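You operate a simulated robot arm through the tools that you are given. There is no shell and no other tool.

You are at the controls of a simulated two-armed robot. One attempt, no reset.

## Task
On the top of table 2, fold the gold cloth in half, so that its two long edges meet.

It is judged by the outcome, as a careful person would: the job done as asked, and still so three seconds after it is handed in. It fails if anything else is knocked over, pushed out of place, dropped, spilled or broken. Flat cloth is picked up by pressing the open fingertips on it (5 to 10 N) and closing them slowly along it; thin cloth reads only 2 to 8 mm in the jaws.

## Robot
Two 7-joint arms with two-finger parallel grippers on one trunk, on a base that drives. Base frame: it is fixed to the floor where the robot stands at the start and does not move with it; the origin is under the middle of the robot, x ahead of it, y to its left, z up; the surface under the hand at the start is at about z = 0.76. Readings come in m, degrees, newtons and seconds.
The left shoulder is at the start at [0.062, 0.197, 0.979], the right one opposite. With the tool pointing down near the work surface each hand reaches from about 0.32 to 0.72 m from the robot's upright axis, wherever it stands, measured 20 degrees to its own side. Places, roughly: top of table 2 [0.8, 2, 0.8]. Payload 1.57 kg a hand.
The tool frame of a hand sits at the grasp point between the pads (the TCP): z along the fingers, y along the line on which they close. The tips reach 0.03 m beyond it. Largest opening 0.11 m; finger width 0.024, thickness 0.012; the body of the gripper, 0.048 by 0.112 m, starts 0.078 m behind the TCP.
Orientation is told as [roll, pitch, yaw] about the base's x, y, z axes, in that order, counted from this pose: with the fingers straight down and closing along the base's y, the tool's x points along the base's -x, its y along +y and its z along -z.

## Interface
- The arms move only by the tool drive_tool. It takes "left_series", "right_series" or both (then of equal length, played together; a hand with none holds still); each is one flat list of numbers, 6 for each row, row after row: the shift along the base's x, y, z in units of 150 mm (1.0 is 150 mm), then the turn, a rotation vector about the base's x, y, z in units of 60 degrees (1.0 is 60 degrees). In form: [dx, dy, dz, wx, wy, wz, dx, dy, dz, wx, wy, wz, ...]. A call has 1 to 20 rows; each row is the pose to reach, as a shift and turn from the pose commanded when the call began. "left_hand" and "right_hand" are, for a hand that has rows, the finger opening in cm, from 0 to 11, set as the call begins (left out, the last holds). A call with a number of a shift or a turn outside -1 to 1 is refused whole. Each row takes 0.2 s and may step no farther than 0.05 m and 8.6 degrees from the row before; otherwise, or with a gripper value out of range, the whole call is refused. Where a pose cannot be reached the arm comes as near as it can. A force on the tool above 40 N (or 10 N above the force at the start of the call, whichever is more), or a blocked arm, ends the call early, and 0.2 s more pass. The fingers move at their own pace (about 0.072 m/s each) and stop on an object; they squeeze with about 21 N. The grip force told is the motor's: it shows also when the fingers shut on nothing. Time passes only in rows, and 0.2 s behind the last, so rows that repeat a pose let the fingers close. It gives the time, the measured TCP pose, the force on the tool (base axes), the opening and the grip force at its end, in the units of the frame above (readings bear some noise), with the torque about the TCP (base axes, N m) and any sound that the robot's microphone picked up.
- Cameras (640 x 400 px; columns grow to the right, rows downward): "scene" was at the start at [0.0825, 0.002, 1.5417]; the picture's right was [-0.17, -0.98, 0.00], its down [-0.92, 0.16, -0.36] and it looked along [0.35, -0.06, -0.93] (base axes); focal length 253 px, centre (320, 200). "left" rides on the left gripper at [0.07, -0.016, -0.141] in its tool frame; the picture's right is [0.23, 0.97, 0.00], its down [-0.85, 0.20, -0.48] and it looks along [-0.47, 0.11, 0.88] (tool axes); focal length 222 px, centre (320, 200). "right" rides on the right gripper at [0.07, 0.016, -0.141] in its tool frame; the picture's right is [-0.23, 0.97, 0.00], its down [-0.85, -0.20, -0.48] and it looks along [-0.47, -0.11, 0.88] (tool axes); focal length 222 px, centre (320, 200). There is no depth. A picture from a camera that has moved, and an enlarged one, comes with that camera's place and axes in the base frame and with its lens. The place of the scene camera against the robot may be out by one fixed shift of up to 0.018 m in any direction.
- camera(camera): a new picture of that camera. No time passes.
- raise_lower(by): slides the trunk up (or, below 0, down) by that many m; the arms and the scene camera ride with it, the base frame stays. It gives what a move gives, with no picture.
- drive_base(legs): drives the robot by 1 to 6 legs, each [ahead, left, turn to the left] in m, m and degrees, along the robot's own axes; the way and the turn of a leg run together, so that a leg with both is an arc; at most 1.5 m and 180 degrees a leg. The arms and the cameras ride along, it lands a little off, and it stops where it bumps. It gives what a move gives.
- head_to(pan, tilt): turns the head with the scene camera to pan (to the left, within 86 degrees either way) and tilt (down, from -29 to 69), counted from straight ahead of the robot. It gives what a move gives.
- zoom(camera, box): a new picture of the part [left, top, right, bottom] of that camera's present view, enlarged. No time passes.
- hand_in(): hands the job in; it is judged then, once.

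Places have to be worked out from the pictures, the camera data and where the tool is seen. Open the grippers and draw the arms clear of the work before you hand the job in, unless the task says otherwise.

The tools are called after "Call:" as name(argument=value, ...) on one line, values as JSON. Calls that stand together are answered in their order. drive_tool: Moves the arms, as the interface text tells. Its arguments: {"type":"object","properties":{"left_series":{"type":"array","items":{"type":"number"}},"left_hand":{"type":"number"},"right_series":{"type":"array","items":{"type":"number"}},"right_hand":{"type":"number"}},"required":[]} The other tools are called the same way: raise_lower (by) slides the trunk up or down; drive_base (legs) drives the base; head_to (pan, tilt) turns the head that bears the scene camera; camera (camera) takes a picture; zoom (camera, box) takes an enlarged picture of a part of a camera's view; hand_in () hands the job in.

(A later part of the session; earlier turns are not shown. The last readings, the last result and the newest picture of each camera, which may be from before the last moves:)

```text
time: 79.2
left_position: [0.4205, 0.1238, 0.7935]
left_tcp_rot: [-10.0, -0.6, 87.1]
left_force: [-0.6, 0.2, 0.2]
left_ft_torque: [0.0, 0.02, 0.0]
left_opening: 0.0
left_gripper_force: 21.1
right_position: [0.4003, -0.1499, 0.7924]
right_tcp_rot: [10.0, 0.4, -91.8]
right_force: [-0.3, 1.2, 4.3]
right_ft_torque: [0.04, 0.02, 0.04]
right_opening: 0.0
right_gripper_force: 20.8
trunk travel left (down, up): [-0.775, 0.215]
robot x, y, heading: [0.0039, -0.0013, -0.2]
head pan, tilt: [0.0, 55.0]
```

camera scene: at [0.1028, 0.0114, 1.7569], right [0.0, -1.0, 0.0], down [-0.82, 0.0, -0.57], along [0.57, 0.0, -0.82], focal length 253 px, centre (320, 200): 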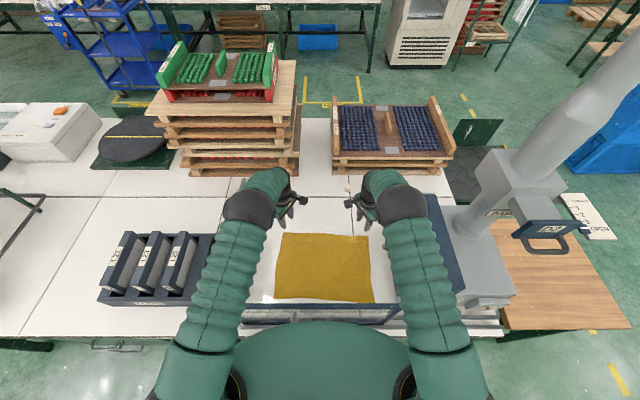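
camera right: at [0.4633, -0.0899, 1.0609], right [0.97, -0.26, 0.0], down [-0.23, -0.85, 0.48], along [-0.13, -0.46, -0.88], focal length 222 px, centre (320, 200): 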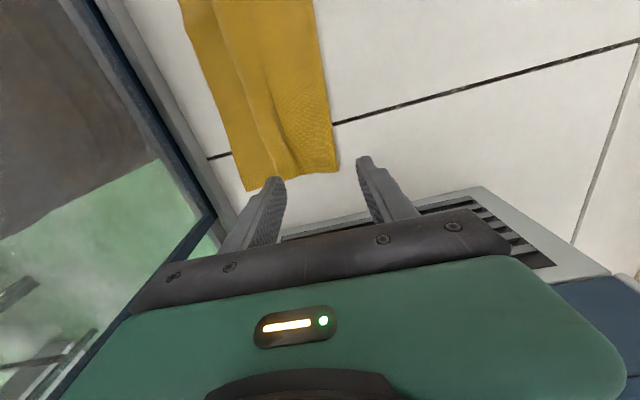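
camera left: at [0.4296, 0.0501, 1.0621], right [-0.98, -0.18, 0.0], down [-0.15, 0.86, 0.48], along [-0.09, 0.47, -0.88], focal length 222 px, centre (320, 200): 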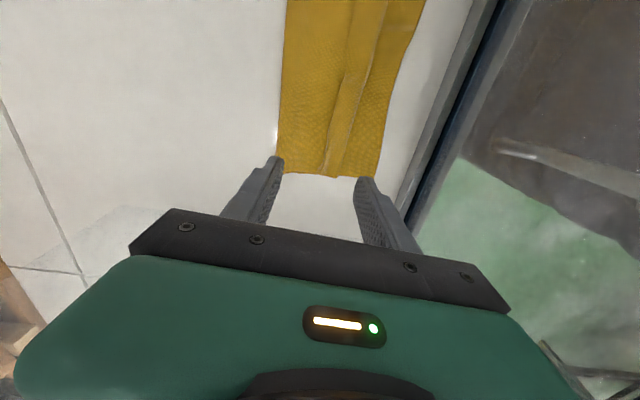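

Right touches at 4 N; I lower the left a bit more, then slide: left +4.5 cm, right +7 cm.

Call:
drive_tool(left_series=[0, 0, -0.01, 0, 0, 0, 0, 0, -0.014, 0, 0, 0], right_series=[0, 0, -0.003, 0, 0, 0, 0, 0, -0.005, 0, 0, 0])

Call:
drive_tool(left_series=[0.03, 0, 0, 0, 0, 0, 0.07, 0, 0, 0, 0, 0, 0.12, 0, 0, 0, 0, 0, 0.17, 0, 0, 0, 0, 0, 0.22, 0, 0, 0, 0, 0, 0.26, 0, 0, 0, 0, 0, 0.3, 0, 0, 0, 0, 0], right_series=[0.05, 0, 0, 0, 0, 0, 0.11, 0, 0, 0, 0, 0, 0.18, 0, 0, 0, 0, 0, 0.26, 0, 0, 0, 0, 0, 0.34, 0, 0, 0, 0, 0, 0.41, 0, 0, 0, 0, 0, 0.47, 0, 0, 0, 0, 0])

Call:
camera(camera="left")

Call:
camera(camera="right")

Call:
zoom(camera="scene", box=[240, 225, 410, 325])

```text
time: 79.8
left_position: [0.4208, 0.1232, 0.7931]
left_tcp_rot: [-10.2, -0.6, 87.1]
left_force: [-2.6, 2.9, 26.8]
left_ft_torque: [-0.01, 0.22, 0.0]
left_opening: 0.0
left_gripper_force: 20.7
right_position: [0.3996, -0.1502, 0.793]
right_tcp_rot: [10.1, 0.2, -91.8]
right_force: [0.6, 0.1, 0.3]
right_ft_torque: [0.0, 0.01, 0.03]
right_opening: 0.0002
right_gripper_force: 21.1
trunk travel left (down, up): [-0.775, 0.215]
robot x, y, heading: [-0.0004, -0.0022, -0.1]
head pan, tilt: [0.0, 55.0]
```

```text
time: 81.4
left_position: [0.4646, 0.1244, 0.7928]
left_tcp_rot: [-10.0, -0.6, 87.0]
left_force: [-7.4, 0.3, 31.3]
left_ft_torque: [-0.04, 0.39, 0.0]
left_opening: 0.0003
left_gripper_force: 20.9
right_position: [0.4694, -0.1516, 0.794]
right_tcp_rot: [10.1, 0.3, -91.8]
right_force: [-0.7, -0.3, -0.5]
right_ft_torque: [-0.02, 0.01, -0.01]
right_opening: 0.0
right_gripper_force: 21.2
trunk travel left (down, up): [-0.775, 0.215]
robot x, y, heading: [0.0003, 0.0019, 0.3]
head pan, tilt: [0.0, 55.0]
```

```text
taken
camera left: at [0.452, 0.0535, 0.9335], right [-0.97, -0.18, -0.17], down [-0.24, 0.86, 0.45], along [0.07, 0.47, -0.88], focal length 222 px, centre (320, 200)
```

left: 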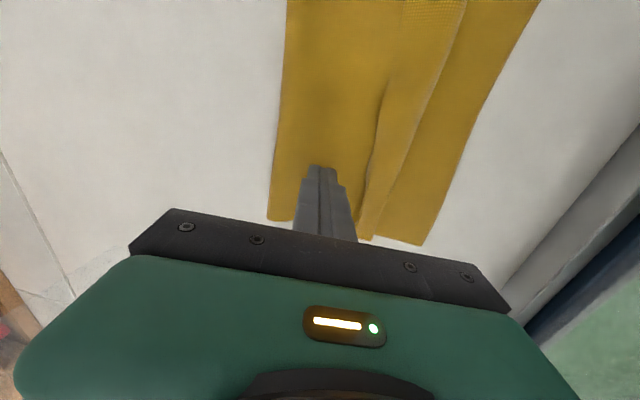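

```text
taken
camera right: at [0.4617, -0.0819, 0.9366], right [0.95, -0.26, 0.17], down [-0.31, -0.85, 0.43], along [0.03, -0.46, -0.89], focal length 222 px, centre (320, 200)
```

right: 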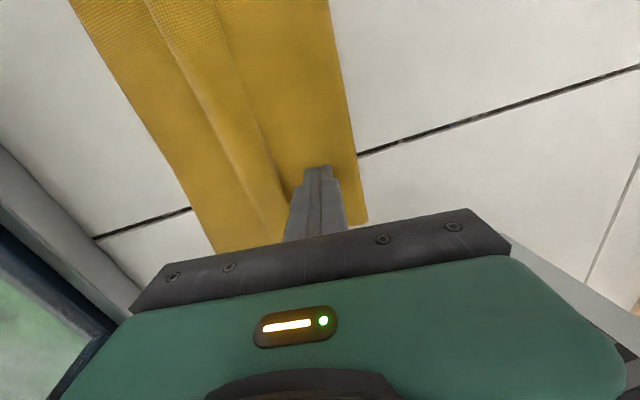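

```text
3.76 times, centred on (325, 275) of scene
camera zoom: at [0.0935, 0.0101, 1.7577], right [0.0, -1.0, 0.0], down [-0.82, 0.0, -0.58], along [0.58, 0.0, -0.82], focal length 954 px, centre (301, -82)
```

zoom: 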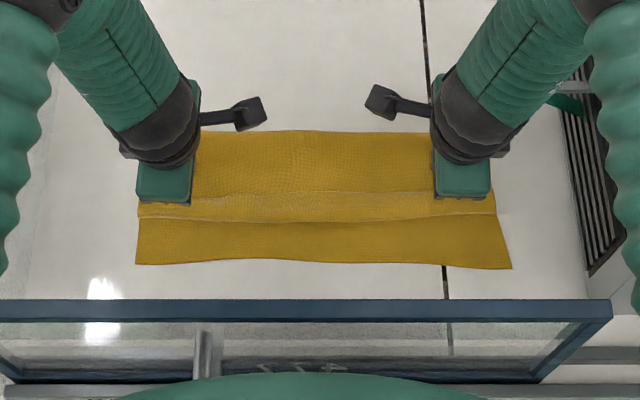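

The stack is now square with room: near edge ≈0.365, fold ≈0.506, roll front ≈0.41, free edge ≈0.433–0.441. I reposition the closed fingertips behind the free edge, hovering just above the layer.

Call:
drive_tool(left_series=[0, 0, 0.12, 0, 0, 0, -0.05, 0.06, 0.17, 0, 0, 0, -0.125, 0.104, 0.14, 0, 0, 0, -0.125, 0.104, 0.06, 0, 0, 0, -0.125, 0.104, 0.027, 0, 0, 0, -0.125, 0.104, 0.027, 0, 0, 0], right_series=[0, 0, 0.12, 0, 0, 0, -0.05, -0.05, 0.17, 0, 0, 0, -0.1, -0.09, 0.14, 0, 0, 0, -0.1, -0.09, 0.06, 0, 0, 0, -0.1, -0.09, 0.017, 0, 0, 0, -0.1, -0.09, 0.017, 0, 0, 0])

Call:
zoom(camera="left", box=[230, 60, 430, 220])

Call:
zoom(camera="right", box=[210, 60, 410, 220])

```text
time: 82.8
left_position: [0.4493, 0.1402, 0.7924]
left_tcp_rot: [-9.9, -0.6, 87.0]
left_force: [-0.6, -0.1, -0.7]
left_ft_torque: [0.02, -0.01, 0.02]
left_opening: 0.0001
left_gripper_force: 20.9
right_position: [0.4565, -0.1639, 0.795]
right_tcp_rot: [10.1, 0.2, -91.8]
right_force: [1.0, 0.1, 0.6]
right_ft_torque: [-0.02, 0.0, -0.02]
right_opening: 0.0
right_gripper_force: 20.8
trunk travel left (down, up): [-0.775, 0.215]
robot x, y, heading: [-0.0007, -0.0006, 0.2]
head pan, tilt: [0.0, 55.0]
```

```text
2.50 times, centred on (330, 140) of left
camera zoom: at [0.4353, 0.0704, 0.9345], right [-0.97, -0.18, -0.17], down [-0.24, 0.86, 0.45], along [0.07, 0.47, -0.88], focal length 555 px, centre (295, 350)
```

zoom: 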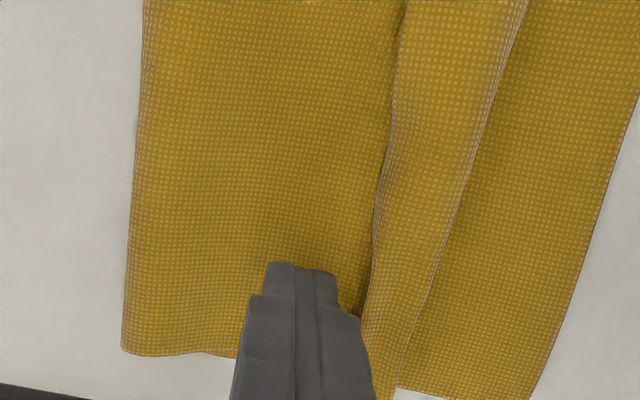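

```text
2.50 times, centred on (310, 140) of right
camera zoom: at [0.4493, -0.0943, 0.9373], right [0.95, -0.26, 0.17], down [-0.31, -0.85, 0.43], along [0.03, -0.46, -0.89], focal length 555 px, centre (345, 350)
```

zoom: 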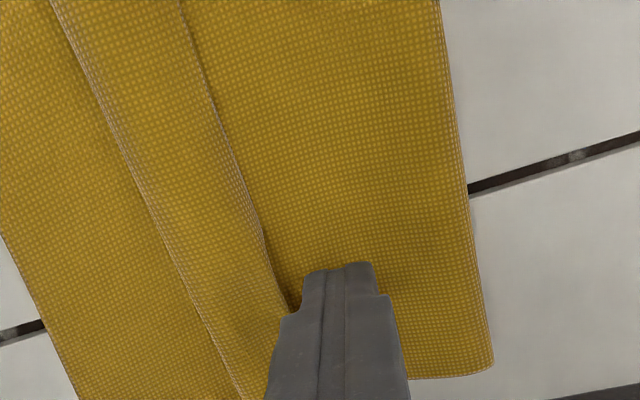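

Both scoops are behind the free edge with no force. I push slowly 3 cm toward −x.

Call:
drive_tool(left_series=[-0.03, 0, 0.005, 0, 0, 0, -0.07, 0, 0.007, 0, 0, 0, -0.11, 0, 0.007, 0, 0, 0, -0.15, 0, 0.007, 0, 0, 0, -0.19, 0, 0.007, 0, 0, 0], right_series=[-0.03, 0, 0, 0, 0, 0, -0.07, 0, 0, 0, 0, 0, -0.11, 0, 0, 0, 0, 0, -0.15, 0, 0, 0, 0, 0, -0.19, 0, 0, 0, 0, 0])

Call:
zoom(camera="left", box=[230, 60, 430, 220])

Call:
zoom(camera="right", box=[210, 60, 410, 220])

Call:
zoom(camera="scene", box=[240, 225, 410, 325])

```text
time: 84.0
left_position: [0.4182, 0.1409, 0.7946]
left_tcp_rot: [-10.0, -0.6, 87.0]
left_force: [-0.4, 0.5, 0.1]
left_ft_torque: [0.03, 0.04, -0.02]
left_opening: 0.0
left_gripper_force: 20.5
right_position: [0.4282, -0.1633, 0.7945]
right_tcp_rot: [10.0, 0.3, -91.8]
right_force: [-0.3, -0.4, -0.6]
right_ft_torque: [-0.01, -0.03, -0.02]
right_opening: 0.0
right_gripper_force: 21.1
trunk travel left (down, up): [-0.775, 0.215]
robot x, y, heading: [-0.0035, -0.0001, 0.0]
head pan, tilt: [0.0, 55.0]
```

```text
2.50 times, centred on (330, 140) of left
camera zoom: at [0.4061, 0.071, 0.936], right [-0.97, -0.18, -0.17], down [-0.23, 0.86, 0.45], along [0.07, 0.47, -0.88], focal length 555 px, centre (295, 350)
```

zoom: 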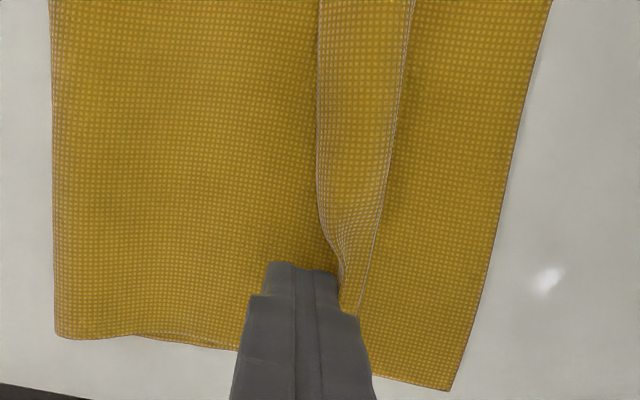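

```text
2.50 times, centred on (310, 140) of right
camera zoom: at [0.4219, -0.0934, 0.9372], right [0.95, -0.26, 0.17], down [-0.31, -0.85, 0.43], along [0.03, -0.46, -0.89], focal length 555 px, centre (345, 350)
```

zoom: 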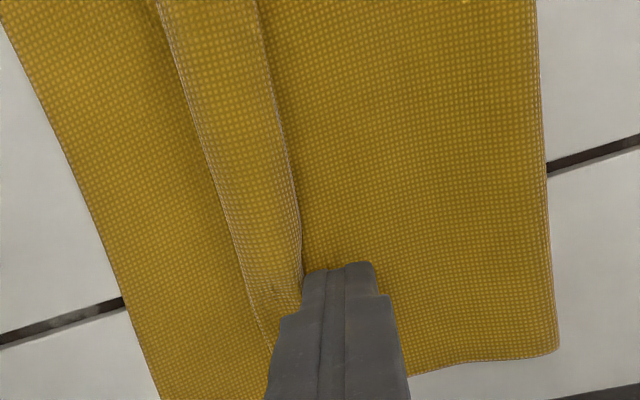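

```text
3.76 times, centred on (325, 275) of scene
camera zoom: at [0.1008, 0.0115, 1.7571], right [0.0, -1.0, 0.0], down [-0.82, 0.0, -0.57], along [0.57, 0.0, -0.82], focal length 954 px, centre (301, -82)
```

zoom: 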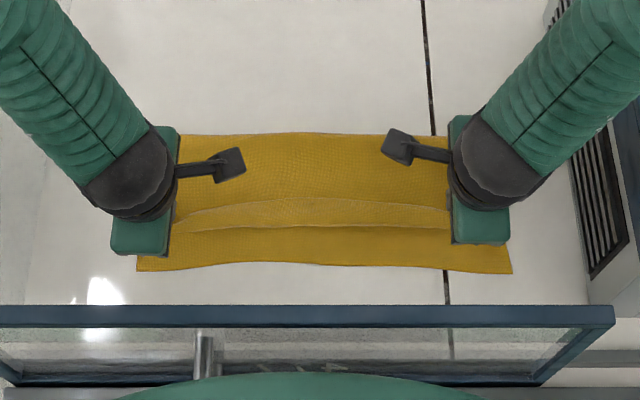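

The strip is folding up ahead of the fingertips while the stack stays put. I continue another 3 cm, rising slightly to tip it over.

Call:
drive_tool(left_series=[-0.04, 0, 0.005, 0, 0, 0, -0.08, 0, 0.01, 0, 0, 0, -0.12, 0, 0.015, 0, 0, 0, -0.16, 0, 0.02, 0, 0, 0, -0.2, 0, 0.025, 0, 0, 0], right_series=[-0.04, 0, 0, 0, 0, 0, -0.08, 0, 0.005, 0, 0, 0, -0.12, 0, 0.01, 0, 0, 0, -0.16, 0, 0.015, 0, 0, 0, -0.2, 0, 0.02, 0, 0, 0])

Call:
zoom(camera="left", box=[230, 60, 430, 220])

Call:
zoom(camera="right", box=[210, 60, 410, 220])

Call:
zoom(camera="scene", box=[240, 225, 410, 325])

```text
time: 85.2
left_position: [0.3895, 0.1406, 0.7989]
left_tcp_rot: [-10.0, -0.6, 87.2]
left_force: [0.1, -0.3, -1.1]
left_ft_torque: [0.0, -0.03, 0.03]
left_opening: 0.0
left_gripper_force: 20.8
right_position: [0.3947, -0.164, 0.7978]
right_tcp_rot: [10.0, 0.4, -91.7]
right_force: [0.1, -0.3, 0.2]
right_ft_torque: [-0.03, -0.03, 0.0]
right_opening: 0.0
right_gripper_force: 21.4
trunk travel left (down, up): [-0.775, 0.215]
robot x, y, heading: [0.0007, 0.0, -0.1]
head pan, tilt: [0.0, 55.0]
```

```text
2.50 times, centred on (330, 140) of left
camera zoom: at [0.3763, 0.0704, 0.9402], right [-0.97, -0.18, -0.17], down [-0.24, 0.86, 0.45], along [0.07, 0.47, -0.88], focal length 555 px, centre (295, 350)
```

zoom: 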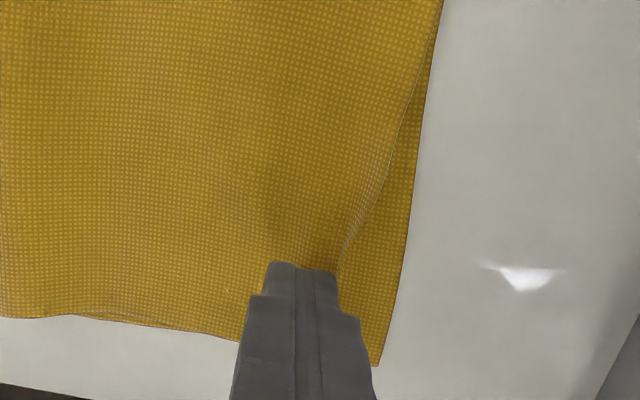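

```text
2.50 times, centred on (310, 140) of right
camera zoom: at [0.3891, -0.0939, 0.9405], right [0.95, -0.26, 0.17], down [-0.31, -0.85, 0.43], along [0.03, -0.46, -0.89], focal length 555 px, centre (345, 350)
```

zoom: 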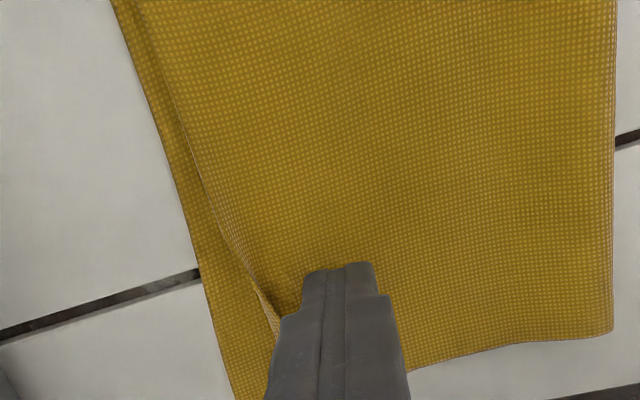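

```text
3.76 times, centred on (325, 275) of scene
camera zoom: at [0.1005, 0.0114, 1.7571], right [0.0, -1.0, 0.0], down [-0.82, 0.0, -0.57], along [0.57, 0.0, -0.82], focal length 954 px, centre (301, -82)
```

zoom: 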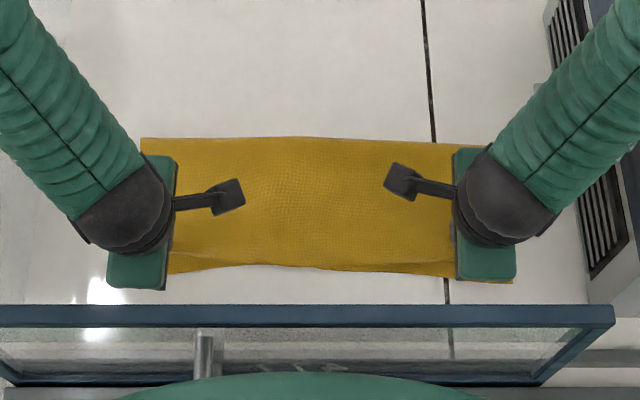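

The strip flipped over and the top layer now lies almost onto the near edge. I nudge the last bit forward while lifting the fingers clear.

Call:
drive_tool(left_series=[-0.03, 0, 0.01, 0, 0, 0, -0.06, 0, 0.03, 0, 0, 0, -0.08, 0, 0.08, 0, 0, 0, -0.06, 0, 0.2, 0, 0, 0, 0.1, 0, 0.4, 0, 0, 0, 0.3, 0, 0.6, 0, 0, 0, 0.3, 0, 0.6, 0, 0, 0], right_series=[-0.03, 0, 0.01, 0, 0, 0, -0.06, 0, 0.03, 0, 0, 0, -0.08, 0, 0.08, 0, 0, 0, -0.06, 0, 0.2, 0, 0, 0, 0.1, 0, 0.4, 0, 0, 0, 0.3, 0, 0.6, 0, 0, 0, 0.3, 0, 0.6, 0, 0, 0])

Call:
camera(camera="left")

Call:
camera(camera="right")

Call:
zoom(camera="scene", box=[240, 225, 410, 325])

```text
time: 86.8
left_position: [0.4356, 0.1428, 0.889]
left_tcp_rot: [-9.9, -0.5, 87.2]
left_force: [-0.6, 0.3, 0.5]
left_ft_torque: [0.01, 0.01, -0.01]
left_opening: 0.0002
left_gripper_force: 20.7
right_position: [0.4451, -0.1615, 0.8888]
right_tcp_rot: [10.0, 0.4, -91.8]
right_force: [0.2, -0.1, -0.1]
right_ft_torque: [-0.03, 0.0, -0.01]
right_opening: 0.0
right_gripper_force: 20.5
trunk travel left (down, up): [-0.775, 0.215]
robot x, y, heading: [0.0045, 0.0012, 0.1]
head pan, tilt: [0.0, 55.0]
```

```text
taken
camera left: at [0.4238, 0.0733, 1.0299], right [-0.97, -0.18, -0.17], down [-0.24, 0.86, 0.45], along [0.07, 0.47, -0.88], focal length 222 px, centre (320, 200)
```

left: 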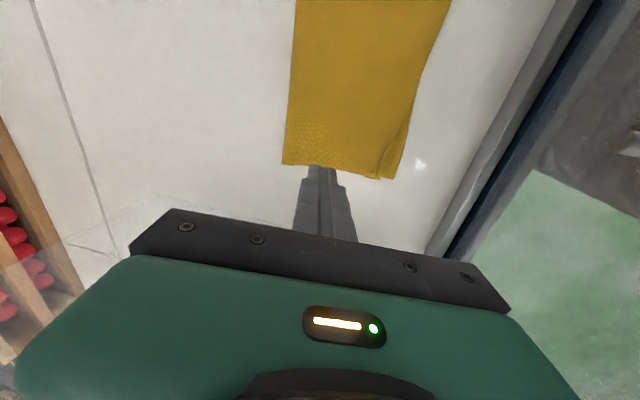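

```text
taken
camera right: at [0.4383, -0.0921, 1.0319], right [0.95, -0.26, 0.17], down [-0.31, -0.85, 0.43], along [0.03, -0.46, -0.89], focal length 222 px, centre (320, 200)
```

right: 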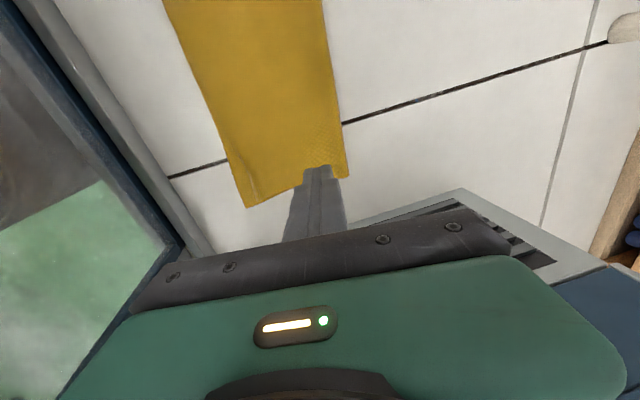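

```text
3.76 times, centred on (325, 275) of scene
camera zoom: at [0.101, 0.0118, 1.7571], right [0.0, -1.0, 0.0], down [-0.82, 0.0, -0.57], along [0.57, 0.0, -0.82], focal length 954 px, centre (301, -82)
```

zoom: 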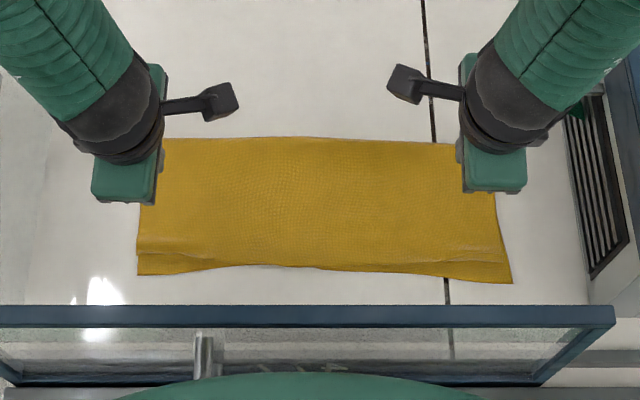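

Excellent — the top layer now covers the bottom, with edges meeting in the middle and ~1 cm short at the ends. I zoom in on both ends.

Call:
zoom(camera="left", box=[330, 60, 460, 190])

Call:
zoom(camera="right", box=[170, 80, 300, 220])

Call:
zoom(camera="scene", box=[270, 278, 390, 310])

```text
3.08 times, centred on (395, 125) of left
camera zoom: at [0.4238, 0.0733, 1.0299], right [-0.97, -0.18, -0.17], down [-0.24, 0.86, 0.45], along [0.07, 0.47, -0.88], focal length 684 px, centre (89, 431)
```

zoom: 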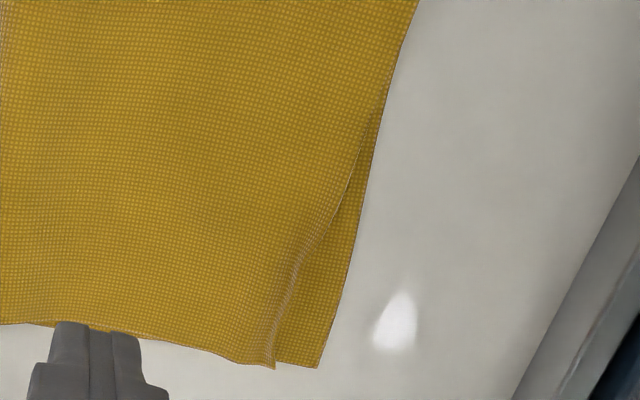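

```text
2.86 times, centred on (235, 150) of right
camera zoom: at [0.4383, -0.0921, 1.0319], right [0.95, -0.26, 0.17], down [-0.31, -0.85, 0.43], along [0.03, -0.46, -0.89], focal length 635 px, centre (563, 343)
```

zoom: 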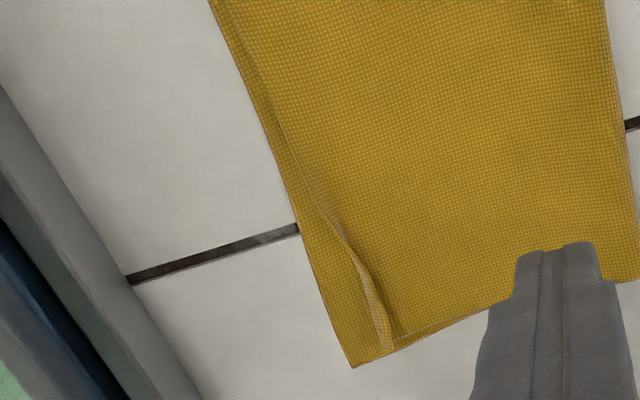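

```text
5.33 times, centred on (330, 294) of scene
camera zoom: at [0.101, 0.0118, 1.7571], right [0.0, -1.0, 0.0], down [-0.82, 0.0, -0.57], along [0.57, 0.0, -0.82], focal length 1351 px, centre (267, -301)
```

zoom: 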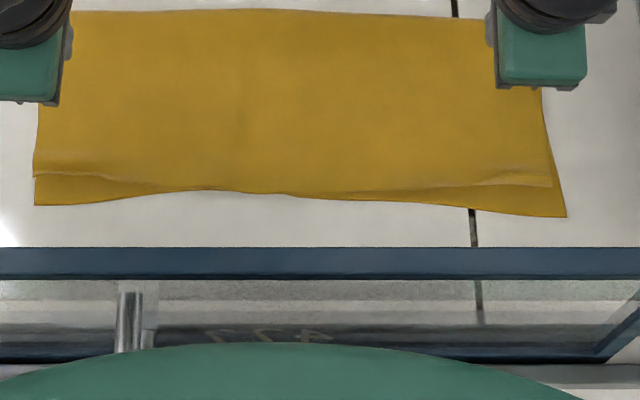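

Both ends have a small leftover curl (~1 cm, edge ~1.8 cm short at the very corners). I repeat the scoop closer to the ends (y≈0.150 and −0.190).

Call:
drive_tool(left_series=[-0.1, 0.02, -0.1, 0, 0, 0, -0.2, 0.05, -0.25, 0, 0, 0, -0.21, 0.05, -0.45, 0, 0, 0, -0.21, 0.05, -0.58, 0, 0, 0, -0.21, 0.05, -0.623, 0, 0, 0, -0.21, 0.05, -0.623, 0, 0, 0], right_series=[-0.1, -0.07, -0.1, 0, 0, 0, -0.2, -0.15, -0.25, 0, 0, 0, -0.28, -0.19, -0.45, 0, 0, 0, -0.28, -0.19, -0.58, 0, 0, 0, -0.28, -0.19, -0.622, 0, 0, 0, -0.28, -0.19, -0.622, 0, 0, 0])

Call:
zoom(camera="left", box=[230, 80, 430, 240])

Call:
zoom(camera="right", box=[210, 80, 410, 240])

```text
time: 88.2
left_position: [0.4027, 0.1479, 0.7963]
left_tcp_rot: [-10.0, -0.5, 87.0]
left_force: [-0.8, 0.2, -0.3]
left_ft_torque: [0.02, 0.04, 0.03]
left_opening: 0.0001
left_gripper_force: 21.4
right_position: [0.4004, -0.1925, 0.7951]
right_tcp_rot: [10.1, 0.3, -91.9]
right_force: [-1.0, -0.1, 1.8]
right_ft_torque: [-0.05, -0.04, -0.04]
right_opening: 0.0
right_gripper_force: 21.0
trunk travel left (down, up): [-0.775, 0.215]
robot x, y, heading: [0.0006, -0.0002, 0.0]
head pan, tilt: [0.0, 55.0]
```

```text
2.50 times, centred on (330, 160) of left
camera zoom: at [0.3904, 0.0774, 0.9369], right [-0.97, -0.18, -0.17], down [-0.24, 0.86, 0.45], along [0.07, 0.47, -0.88], focal length 555 px, centre (295, 300)
```

zoom: 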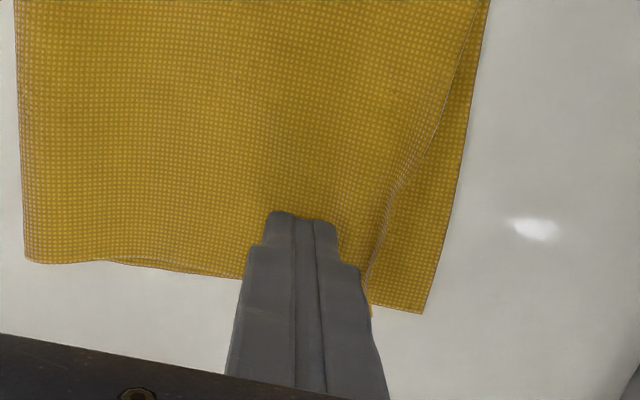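

```text
2.50 times, centred on (310, 160) of right
camera zoom: at [0.3939, -0.1219, 0.9368], right [0.95, -0.26, 0.17], down [-0.31, -0.85, 0.43], along [0.03, -0.46, -0.89], focal length 555 px, centre (345, 300)
```

zoom: 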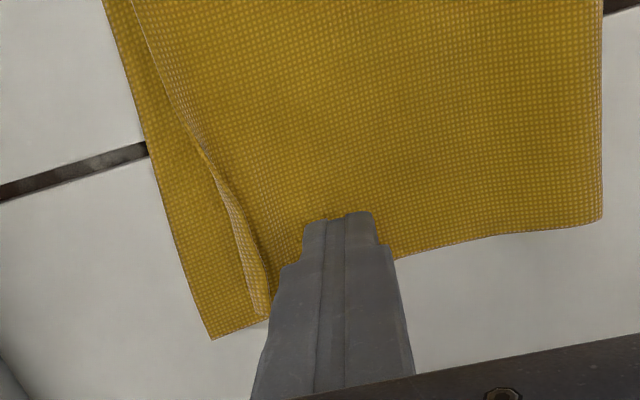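

Fingertips are behind the leftover curls. I push on to the near edge, rising slightly at the end, then lift away.

Call:
drive_tool(left_series=[-0.05, 0, -0.005, 0, 0, 0, -0.1, 0, -0.005, 0, 0, 0, -0.15, 0, -0.005, 0, 0, 0, -0.19, 0, 0, 0, 0, 0, -0.23, 0, 0.01, 0, 0, 0, -0.25, 0, 0.04, 0, 0, 0], right_series=[-0.05, 0, 0.002, 0, 0, 0, -0.1, 0, 0.002, 0, 0, 0, -0.15, 0, 0.002, 0, 0, 0, -0.2, 0, 0.005, 0, 0, 0, -0.24, 0, 0.01, 0, 0, 0, -0.265, 0, 0.04, 0, 0, 0])

Call:
zoom(camera="left", box=[230, 80, 430, 240])

Call:
zoom(camera="right", box=[210, 80, 410, 240])

```text
time: 89.6
left_position: [0.3643, 0.1485, 0.8018]
left_tcp_rot: [-9.9, -0.6, 87.0]
left_force: [-0.8, -0.6, -0.4]
left_ft_torque: [0.03, 0.02, 0.0]
left_opening: 0.0001
left_gripper_force: 21.2
right_position: [0.3613, -0.1929, 0.7995]
right_tcp_rot: [9.9, 0.3, -91.8]
right_force: [-0.6, 0.2, -0.9]
right_ft_torque: [0.01, -0.01, 0.01]
right_opening: 0.0002
right_gripper_force: 21.0
trunk travel left (down, up): [-0.775, 0.215]
robot x, y, heading: [-0.0001, -0.0024, 0.1]
head pan, tilt: [0.0, 55.0]
```

```text
2.50 times, centred on (330, 160) of left
camera zoom: at [0.3515, 0.0776, 0.9424], right [-0.97, -0.18, -0.17], down [-0.23, 0.86, 0.45], along [0.07, 0.47, -0.88], focal length 555 px, centre (295, 300)
```

zoom: 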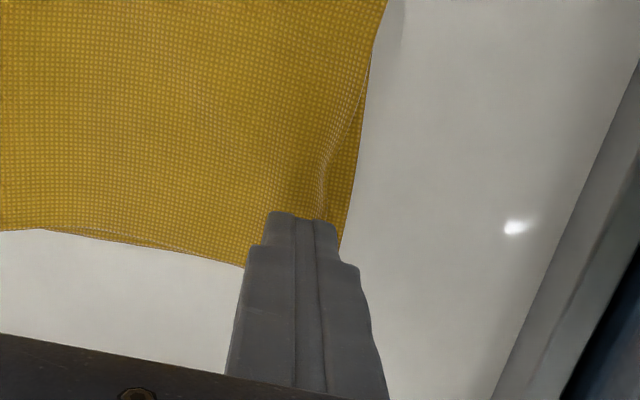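

```text
2.50 times, centred on (310, 160) of right
camera zoom: at [0.3538, -0.1228, 0.9427], right [0.95, -0.26, 0.17], down [-0.31, -0.85, 0.43], along [0.03, -0.46, -0.89], focal length 555 px, centre (345, 300)
```

zoom: 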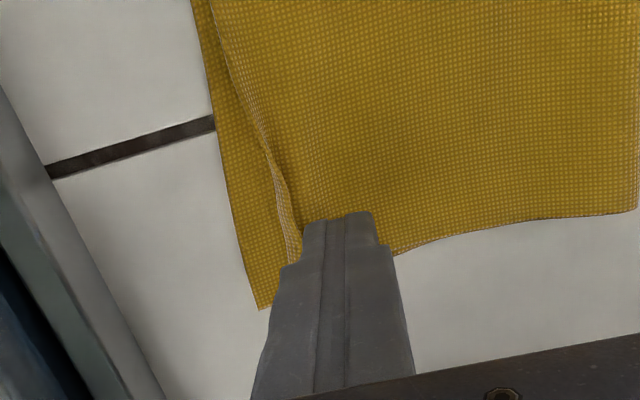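

The left seems to have moved the curl up to the edge; the right dragged its end ~2 cm. I lift both away to inspect.

Call:
drive_tool(left_series=[0, 0, 0.1, 0, 0, 0, 0.05, 0, 0.3, 0, 0, 0, 0.25, 0, 0.5, 0, 0, 0, 0.5, 0, 0.7, 0, 0, 0, 0.5, 0, 0.7, 0, 0, 0], right_series=[0, 0, 0.1, 0, 0, 0, 0.05, 0, 0.3, 0, 0, 0, 0.25, 0, 0.5, 0, 0, 0, 0.5, 0, 0.7, 0, 0, 0, 0.5, 0, 0.7, 0, 0, 0])

Call:
zoom(camera="left", box=[300, 40, 460, 190])

Call:
zoom(camera="right", box=[180, 60, 340, 210])

Call:
zoom(camera="scene", box=[260, 250, 400, 320])

```text
time: 90.8
left_position: [0.4422, 0.145, 0.9057]
left_tcp_rot: [-10.1, -0.6, 87.1]
left_force: [0.2, 0.3, 0.4]
left_ft_torque: [0.0, -0.02, 0.0]
left_opening: 0.0
left_gripper_force: 21.6
right_position: [0.4381, -0.1912, 0.904]
right_tcp_rot: [10.0, 0.3, -91.8]
right_force: [0.8, 0.5, 0.2]
right_ft_torque: [0.01, 0.01, -0.02]
right_opening: 0.0
right_gripper_force: 21.1
trunk travel left (down, up): [-0.775, 0.215]
robot x, y, heading: [-0.0005, 0.0035, 0.2]
head pan, tilt: [0.0, 55.0]
```

```text
2.67 times, centred on (380, 115) of left
camera zoom: at [0.43, 0.0752, 1.0471], right [-0.97, -0.18, -0.17], down [-0.24, 0.86, 0.45], along [0.07, 0.47, -0.88], focal length 592 px, centre (160, 427)
```

zoom: 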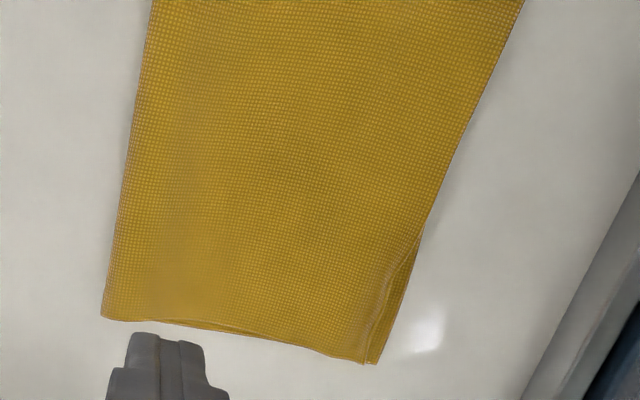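

```text
2.67 times, centred on (260, 135) of right
camera zoom: at [0.4308, -0.1224, 1.0467], right [0.95, -0.26, 0.17], down [-0.31, -0.85, 0.43], along [0.03, -0.46, -0.89], focal length 592 px, centre (480, 373)
```

zoom: 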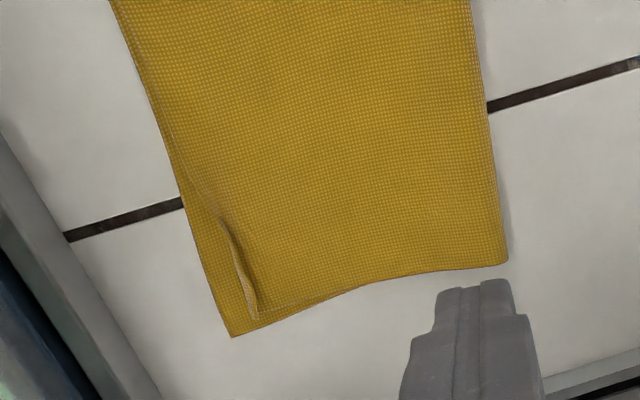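

```text
4.57 times, centred on (330, 285) of scene
camera zoom: at [0.1004, 0.0109, 1.7571], right [0.0, -1.0, 0.0], down [-0.82, 0.0, -0.57], along [0.57, 0.0, -0.82], focal length 1158 px, centre (274, -189)
```

zoom: 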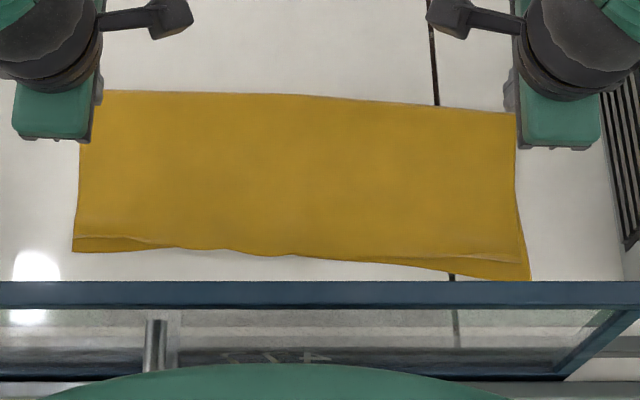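

Left end is within ~6 mm; the right end has a ~1.5 cm gap with a small curl, and sits near the track. I slide the stack's right side back +x with the right hand pressing on the layers.

Call:
drive_tool(right_series=[-0.05, 0.15, -0.1, 0, 0, 0, -0.08, 0.3, -0.3, 0, 0, 0, -0.087, 0.4, -0.5, 0, 0, 0, -0.087, 0.4, -0.67, 0, 0, 0, -0.087, 0.4, -0.72, 0, 0, 0, -0.087, 0.4, -0.735, 0, 0, 0])

Call:
drive_tool(right_series=[0, 0, -0.008, 0, 0, 0, 0, 0, -0.016, 0, 0, 0])

```text
time: 92.2
left_position: [0.4411, 0.1471, 0.9055]
left_tcp_rot: [-9.9, -0.7, 87.1]
left_force: [-0.8, 0.0, -0.4]
left_ft_torque: [-0.01, -0.02, 0.01]
left_opening: 0.0
left_gripper_force: 20.9
right_position: [0.4225, -0.1318, 0.7942]
right_tcp_rot: [9.9, 0.3, -91.8]
right_force: [-0.6, 0.1, 0.1]
right_ft_torque: [-0.03, 0.0, -0.01]
right_opening: 0.0
right_gripper_force: 21.2
trunk travel left (down, up): [-0.775, 0.215]
robot x, y, heading: [0.0036, 0.0029, -0.0]
head pan, tilt: [0.0, 55.0]
```

```text
time: 92.8
left_position: [0.4414, 0.1461, 0.9055]
left_tcp_rot: [-10.1, -0.5, 87.1]
left_force: [-0.5, -0.2, -0.7]
left_ft_torque: [-0.03, 0.0, 0.01]
left_opening: 0.0
left_gripper_force: 21.1
right_position: [0.4221, -0.1315, 0.7942]
right_tcp_rot: [10.0, 0.3, -91.8]
right_force: [0.6, 0.6, 1.5]
right_ft_torque: [-0.01, -0.04, 0.0]
right_opening: 0.0
right_gripper_force: 21.3
trunk travel left (down, up): [-0.775, 0.215]
robot x, y, heading: [0.0005, -0.0006, 0.4]
head pan, tilt: [0.0, 55.0]
```

Light touch (1.5 N); I press ~1 mm further and slide +3.5 cm.

Call:
drive_tool(right_series=[0, 0, -0.008, 0, 0, 0, 0.03, 0, -0.01, 0, 0, 0, 0.07, 0, -0.01, 0, 0, 0, 0.11, 0, -0.01, 0, 0, 0, 0.15, 0, -0.01, 0, 0, 0, 0.19, 0, -0.01, 0, 0, 0, 0.23, 0, -0.01, 0, 0, 0])

Call:
zoom(camera="scene", box=[260, 250, 400, 320])

Call:
camera(camera="right")

```text
time: 94.4
left_position: [0.4401, 0.1474, 0.906]
left_tcp_rot: [-10.1, -0.5, 87.0]
left_force: [0.0, -0.2, 1.0]
left_ft_torque: [0.0, 0.01, 0.0]
left_opening: 0.0
left_gripper_force: 21.3
right_position: [0.4559, -0.13, 0.7924]
right_tcp_rot: [10.2, 0.2, -91.7]
right_force: [-6.2, -0.8, 25.8]
right_ft_torque: [-0.07, 0.3, -0.02]
right_opening: 0.0001
right_gripper_force: 21.3
trunk travel left (down, up): [-0.775, 0.215]
robot x, y, heading: [-0.0021, 0.0011, 0.0]
head pan, tilt: [0.0, 55.0]
```

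```text
4.57 times, centred on (330, 285) of scene
camera zoom: at [0.0947, 0.0131, 1.7576], right [0.0, -1.0, 0.0], down [-0.82, 0.0, -0.57], along [0.57, 0.0, -0.82], focal length 1158 px, centre (274, -189)
```

zoom: 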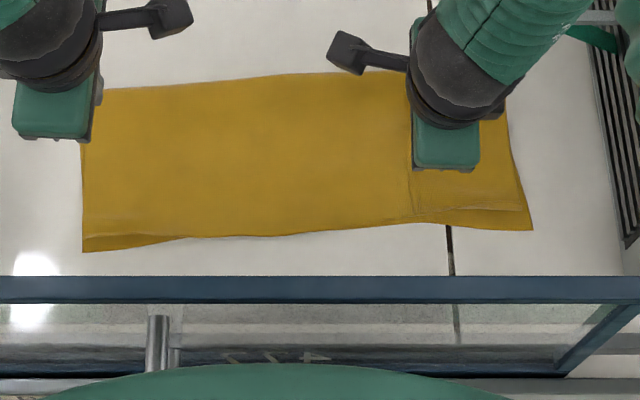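

```text
taken
camera right: at [0.4487, -0.0609, 0.9356], right [0.95, -0.26, 0.17], down [-0.31, -0.85, 0.43], along [0.03, -0.46, -0.89], focal length 222 px, centre (320, 200)
```

right: 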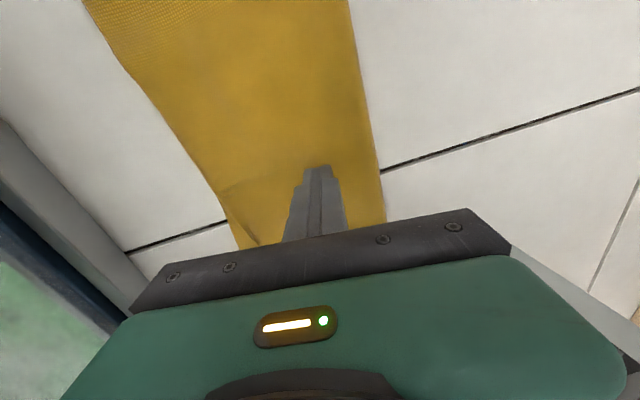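

The right side slid back nicely. I lift the right hand and inspect its corner.

Call:
drive_tool(right_series=[0, 0, 0.15, 0, 0, 0, 0, -0.1, 0.4, 0, 0, 0, 0, -0.3, 0.6, 0, 0, 0, 0, -0.4, 0.7, 0, 0, 0, 0, -0.4, 0.7, 0, 0, 0])

Call:
zoom(camera="right", box=[180, 60, 340, 210])

Call:
zoom(camera="scene", box=[260, 250, 400, 320])

```text
time: 95.6
left_position: [0.4421, 0.146, 0.9053]
left_tcp_rot: [-10.0, -0.6, 87.1]
left_force: [-0.6, -0.1, 0.1]
left_ft_torque: [0.0, -0.01, 0.0]
left_opening: 0.0
left_gripper_force: 21.2
right_position: [0.454, -0.1938, 0.896]
right_tcp_rot: [10.0, 0.4, -91.9]
right_force: [-0.7, -0.1, 0.2]
right_ft_torque: [-0.01, 0.02, -0.01]
right_opening: 0.0
right_gripper_force: 20.9
trunk travel left (down, up): [-0.775, 0.215]
robot x, y, heading: [-0.0024, -0.0021, -0.0]
head pan, tilt: [0.0, 55.0]
```

```text
2.67 times, centred on (260, 135) of right
camera zoom: at [0.4464, -0.1242, 1.0384], right [0.95, -0.26, 0.17], down [-0.31, -0.85, 0.43], along [0.03, -0.46, -0.89], focal length 592 px, centre (480, 373)
```

zoom: 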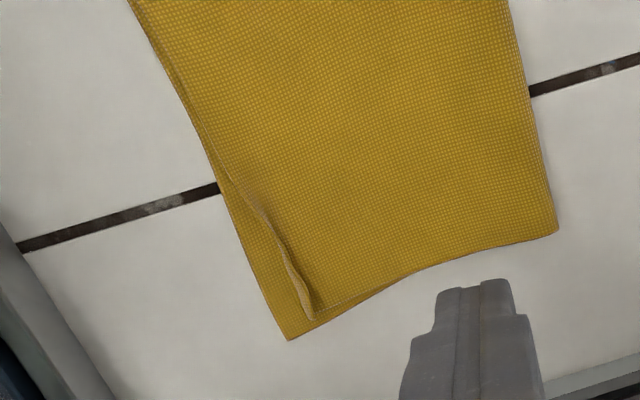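

```text
4.57 times, centred on (330, 285) of scene
camera zoom: at [0.1007, 0.0112, 1.7571], right [0.0, -1.0, 0.0], down [-0.82, 0.0, -0.57], along [0.57, 0.0, -0.82], focal length 1158 px, centre (274, -189)
```

zoom: 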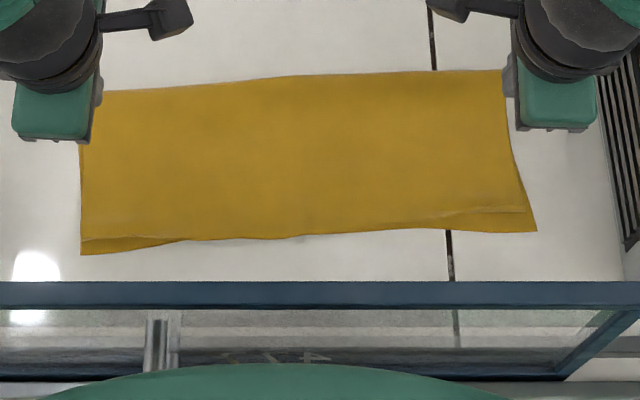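

Right corner gap is ~1.5 cm with a small curl. I scoop the right end again, hovering slightly higher (z≈0.7965) to avoid dragging.

Call:
drive_tool(right_series=[-0.15, -0.01, -0.1, 0, 0, 0, -0.28, -0.02, -0.3, 0, 0, 0, -0.293, -0.02, -0.5, 0, 0, 0, -0.293, -0.02, -0.64, 0, 0, 0, -0.293, -0.02, -0.663, 0, 0, 0, -0.293, -0.02, -0.663, 0, 0, 0])

Call:
zoom(camera="right", box=[210, 80, 410, 240])

```text
time: 97.0
left_position: [0.4423, 0.1467, 0.9064]
left_tcp_rot: [-9.9, -0.7, 87.1]
left_force: [0.0, -1.1, 0.1]
left_ft_torque: [0.0, -0.02, -0.01]
left_opening: 0.0
left_gripper_force: 21.4
right_position: [0.4136, -0.1961, 0.7959]
right_tcp_rot: [10.0, 0.3, -91.8]
right_force: [-0.1, 1.4, 0.1]
right_ft_torque: [-0.01, 0.02, 0.0]
right_opening: 0.0
right_gripper_force: 21.2
trunk travel left (down, up): [-0.775, 0.215]
robot x, y, heading: [0.0019, 0.0024, -0.0]
head pan, tilt: [0.0, 55.0]
```

```text
2.50 times, centred on (310, 160) of right
camera zoom: at [0.4061, -0.1256, 0.9388], right [0.95, -0.26, 0.17], down [-0.31, -0.85, 0.43], along [0.03, -0.46, -0.89], focal length 555 px, centre (345, 300)
```

zoom: 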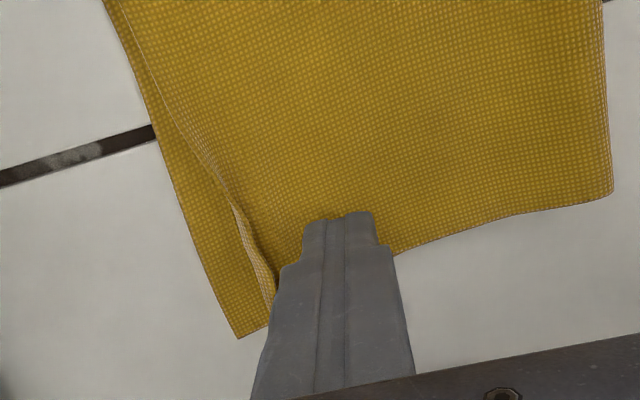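

The curl lies right ahead of the fingertip. I push 2.5 cm and look.

Call:
drive_tool(right_series=[-0.04, 0, 0.003, 0, 0, 0, -0.08, 0, 0.003, 0, 0, 0, -0.12, 0, 0.003, 0, 0, 0, -0.16, 0, 0.003, 0, 0, 0])

Call:
zoom(camera="right", box=[210, 80, 410, 240])

```text
time: 98.0
left_position: [0.442, 0.1455, 0.9058]
left_tcp_rot: [-10.1, -0.6, 87.1]
left_force: [0.4, -0.6, 0.0]
left_ft_torque: [0.01, -0.01, 0.01]
left_opening: 0.0
left_gripper_force: 21.0
right_position: [0.3889, -0.1966, 0.7972]
right_tcp_rot: [9.9, 0.4, -91.9]
right_force: [-0.2, -0.1, -0.9]
right_ft_torque: [0.01, 0.01, -0.01]
right_opening: 0.0
right_gripper_force: 21.2
trunk travel left (down, up): [-0.775, 0.215]
robot x, y, heading: [0.0012, -0.0011, 0.0]
head pan, tilt: [0.0, 55.0]
```

```text
2.50 times, centred on (310, 160) of right
camera zoom: at [0.3828, -0.126, 0.9404], right [0.95, -0.26, 0.17], down [-0.31, -0.85, 0.43], along [0.03, -0.46, -0.89], focal length 555 px, centre (345, 300)
```

zoom: 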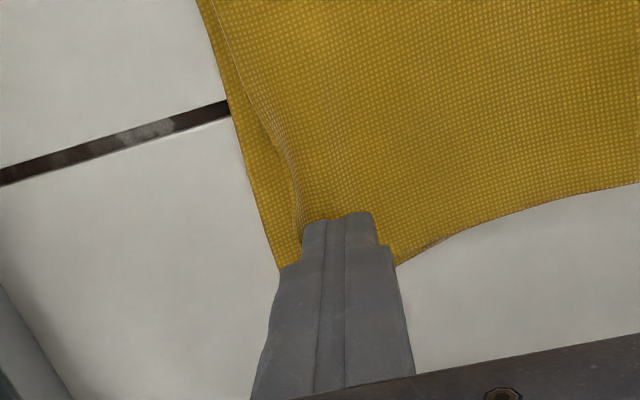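

Stack unmoved, curl nearly at the edge. I push ~1.3 cm more while rising, then lift back.

Call:
drive_tool(right_series=[-0.035, 0, 0.0, 0, 0, 0, -0.07, 0, 0.005, 0, 0, 0, -0.1, 0, 0.02, 0, 0, 0, -0.12, 0, 0.07, 0, 0, 0, -0.1, 0, 0.2, 0, 0, 0, 0.1, 0, 0.4, 0, 0, 0, 0.35, 0, 0.6, 0, 0, 0, 0.35, 0, 0.6, 0, 0, 0])

Call:
zoom(camera="right", box=[180, 60, 340, 210])

Call:
zoom(camera="scene", box=[260, 250, 400, 320])

Call:
zoom(camera="left", box=[300, 40, 460, 190])

```text
time: 99.8
left_position: [0.4413, 0.1471, 0.906]
left_tcp_rot: [-9.9, -0.5, 87.1]
left_force: [-0.2, -0.2, -0.2]
left_ft_torque: [0.0, -0.04, -0.02]
left_opening: 0.0003
left_gripper_force: 21.2
right_position: [0.4416, -0.193, 0.888]
right_tcp_rot: [10.0, 0.3, -91.8]
right_force: [0.4, 0.4, 0.1]
right_ft_torque: [-0.02, -0.01, 0.0]
right_opening: 0.0001
right_gripper_force: 21.2
trunk travel left (down, up): [-0.775, 0.215]
robot x, y, heading: [-0.0039, 0.0011, -0.1]
head pan, tilt: [0.0, 55.0]
```

```text
2.67 times, centred on (260, 135) of right
camera zoom: at [0.4356, -0.1227, 1.0313], right [0.95, -0.26, 0.17], down [-0.31, -0.85, 0.43], along [0.03, -0.46, -0.89], focal length 592 px, centre (480, 373)
```

zoom: 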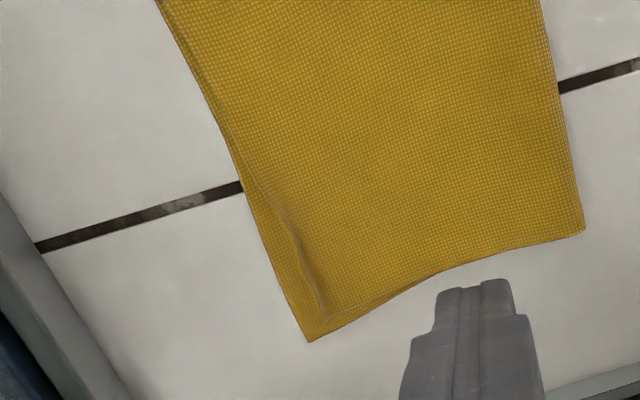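

```text
4.57 times, centred on (330, 285) of scene
camera zoom: at [0.1009, 0.0129, 1.7571], right [0.0, -1.0, 0.0], down [-0.82, 0.0, -0.57], along [0.57, 0.0, -0.82], focal length 1158 px, centre (274, -189)
```

zoom: 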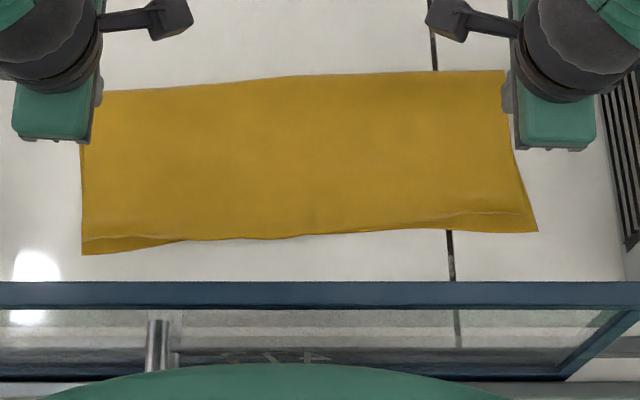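

```text
2.67 times, centred on (380, 115) of left
camera zoom: at [0.4298, 0.0766, 1.0464], right [-0.97, -0.18, -0.17], down [-0.24, 0.86, 0.45], along [0.07, 0.47, -0.88], focal length 592 px, centre (160, 427)
```

zoom: 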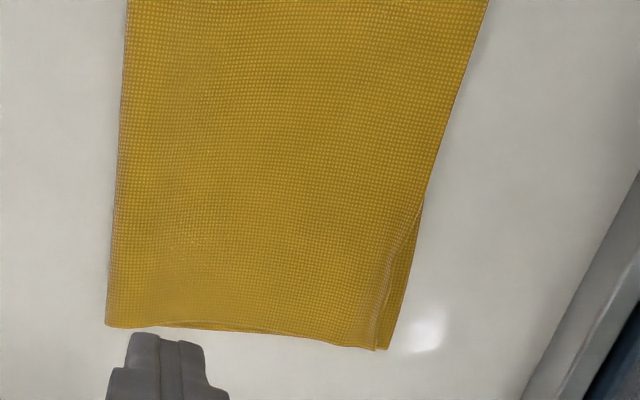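

The right gap is now ~1 cm. I zoom deeper at the right corner to see whether any curl remains.

Call:
zoom(camera="right", box=[225, 110, 295, 160])

Call:
zoom(camera="left", box=[375, 90, 445, 140])

```text
8.00 times, centred on (260, 135) of right
camera zoom: at [0.4356, -0.1227, 1.0313], right [0.95, -0.26, 0.17], down [-0.31, -0.85, 0.43], along [0.03, -0.46, -0.89], focal length 1777 px, centre (800, 720)
```

zoom: 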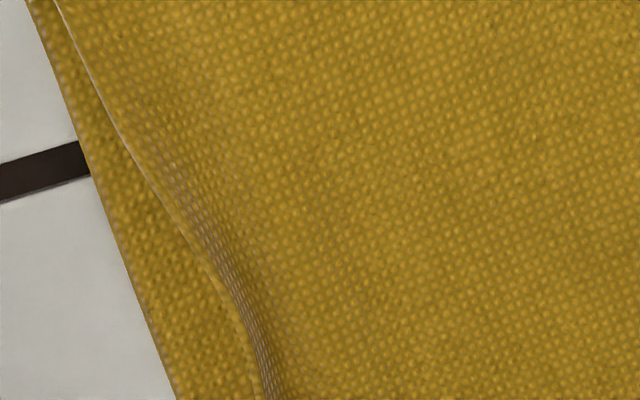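

```text
8.00 times, centred on (410, 115) of left
camera zoom: at [0.4298, 0.0766, 1.0464], right [-0.97, -0.18, -0.17], down [-0.24, 0.86, 0.45], along [0.07, 0.47, -0.88], focal length 1777 px, centre (-400, 880)
```

zoom: 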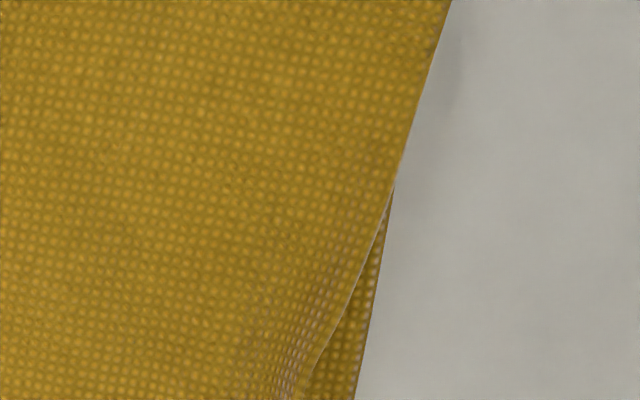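

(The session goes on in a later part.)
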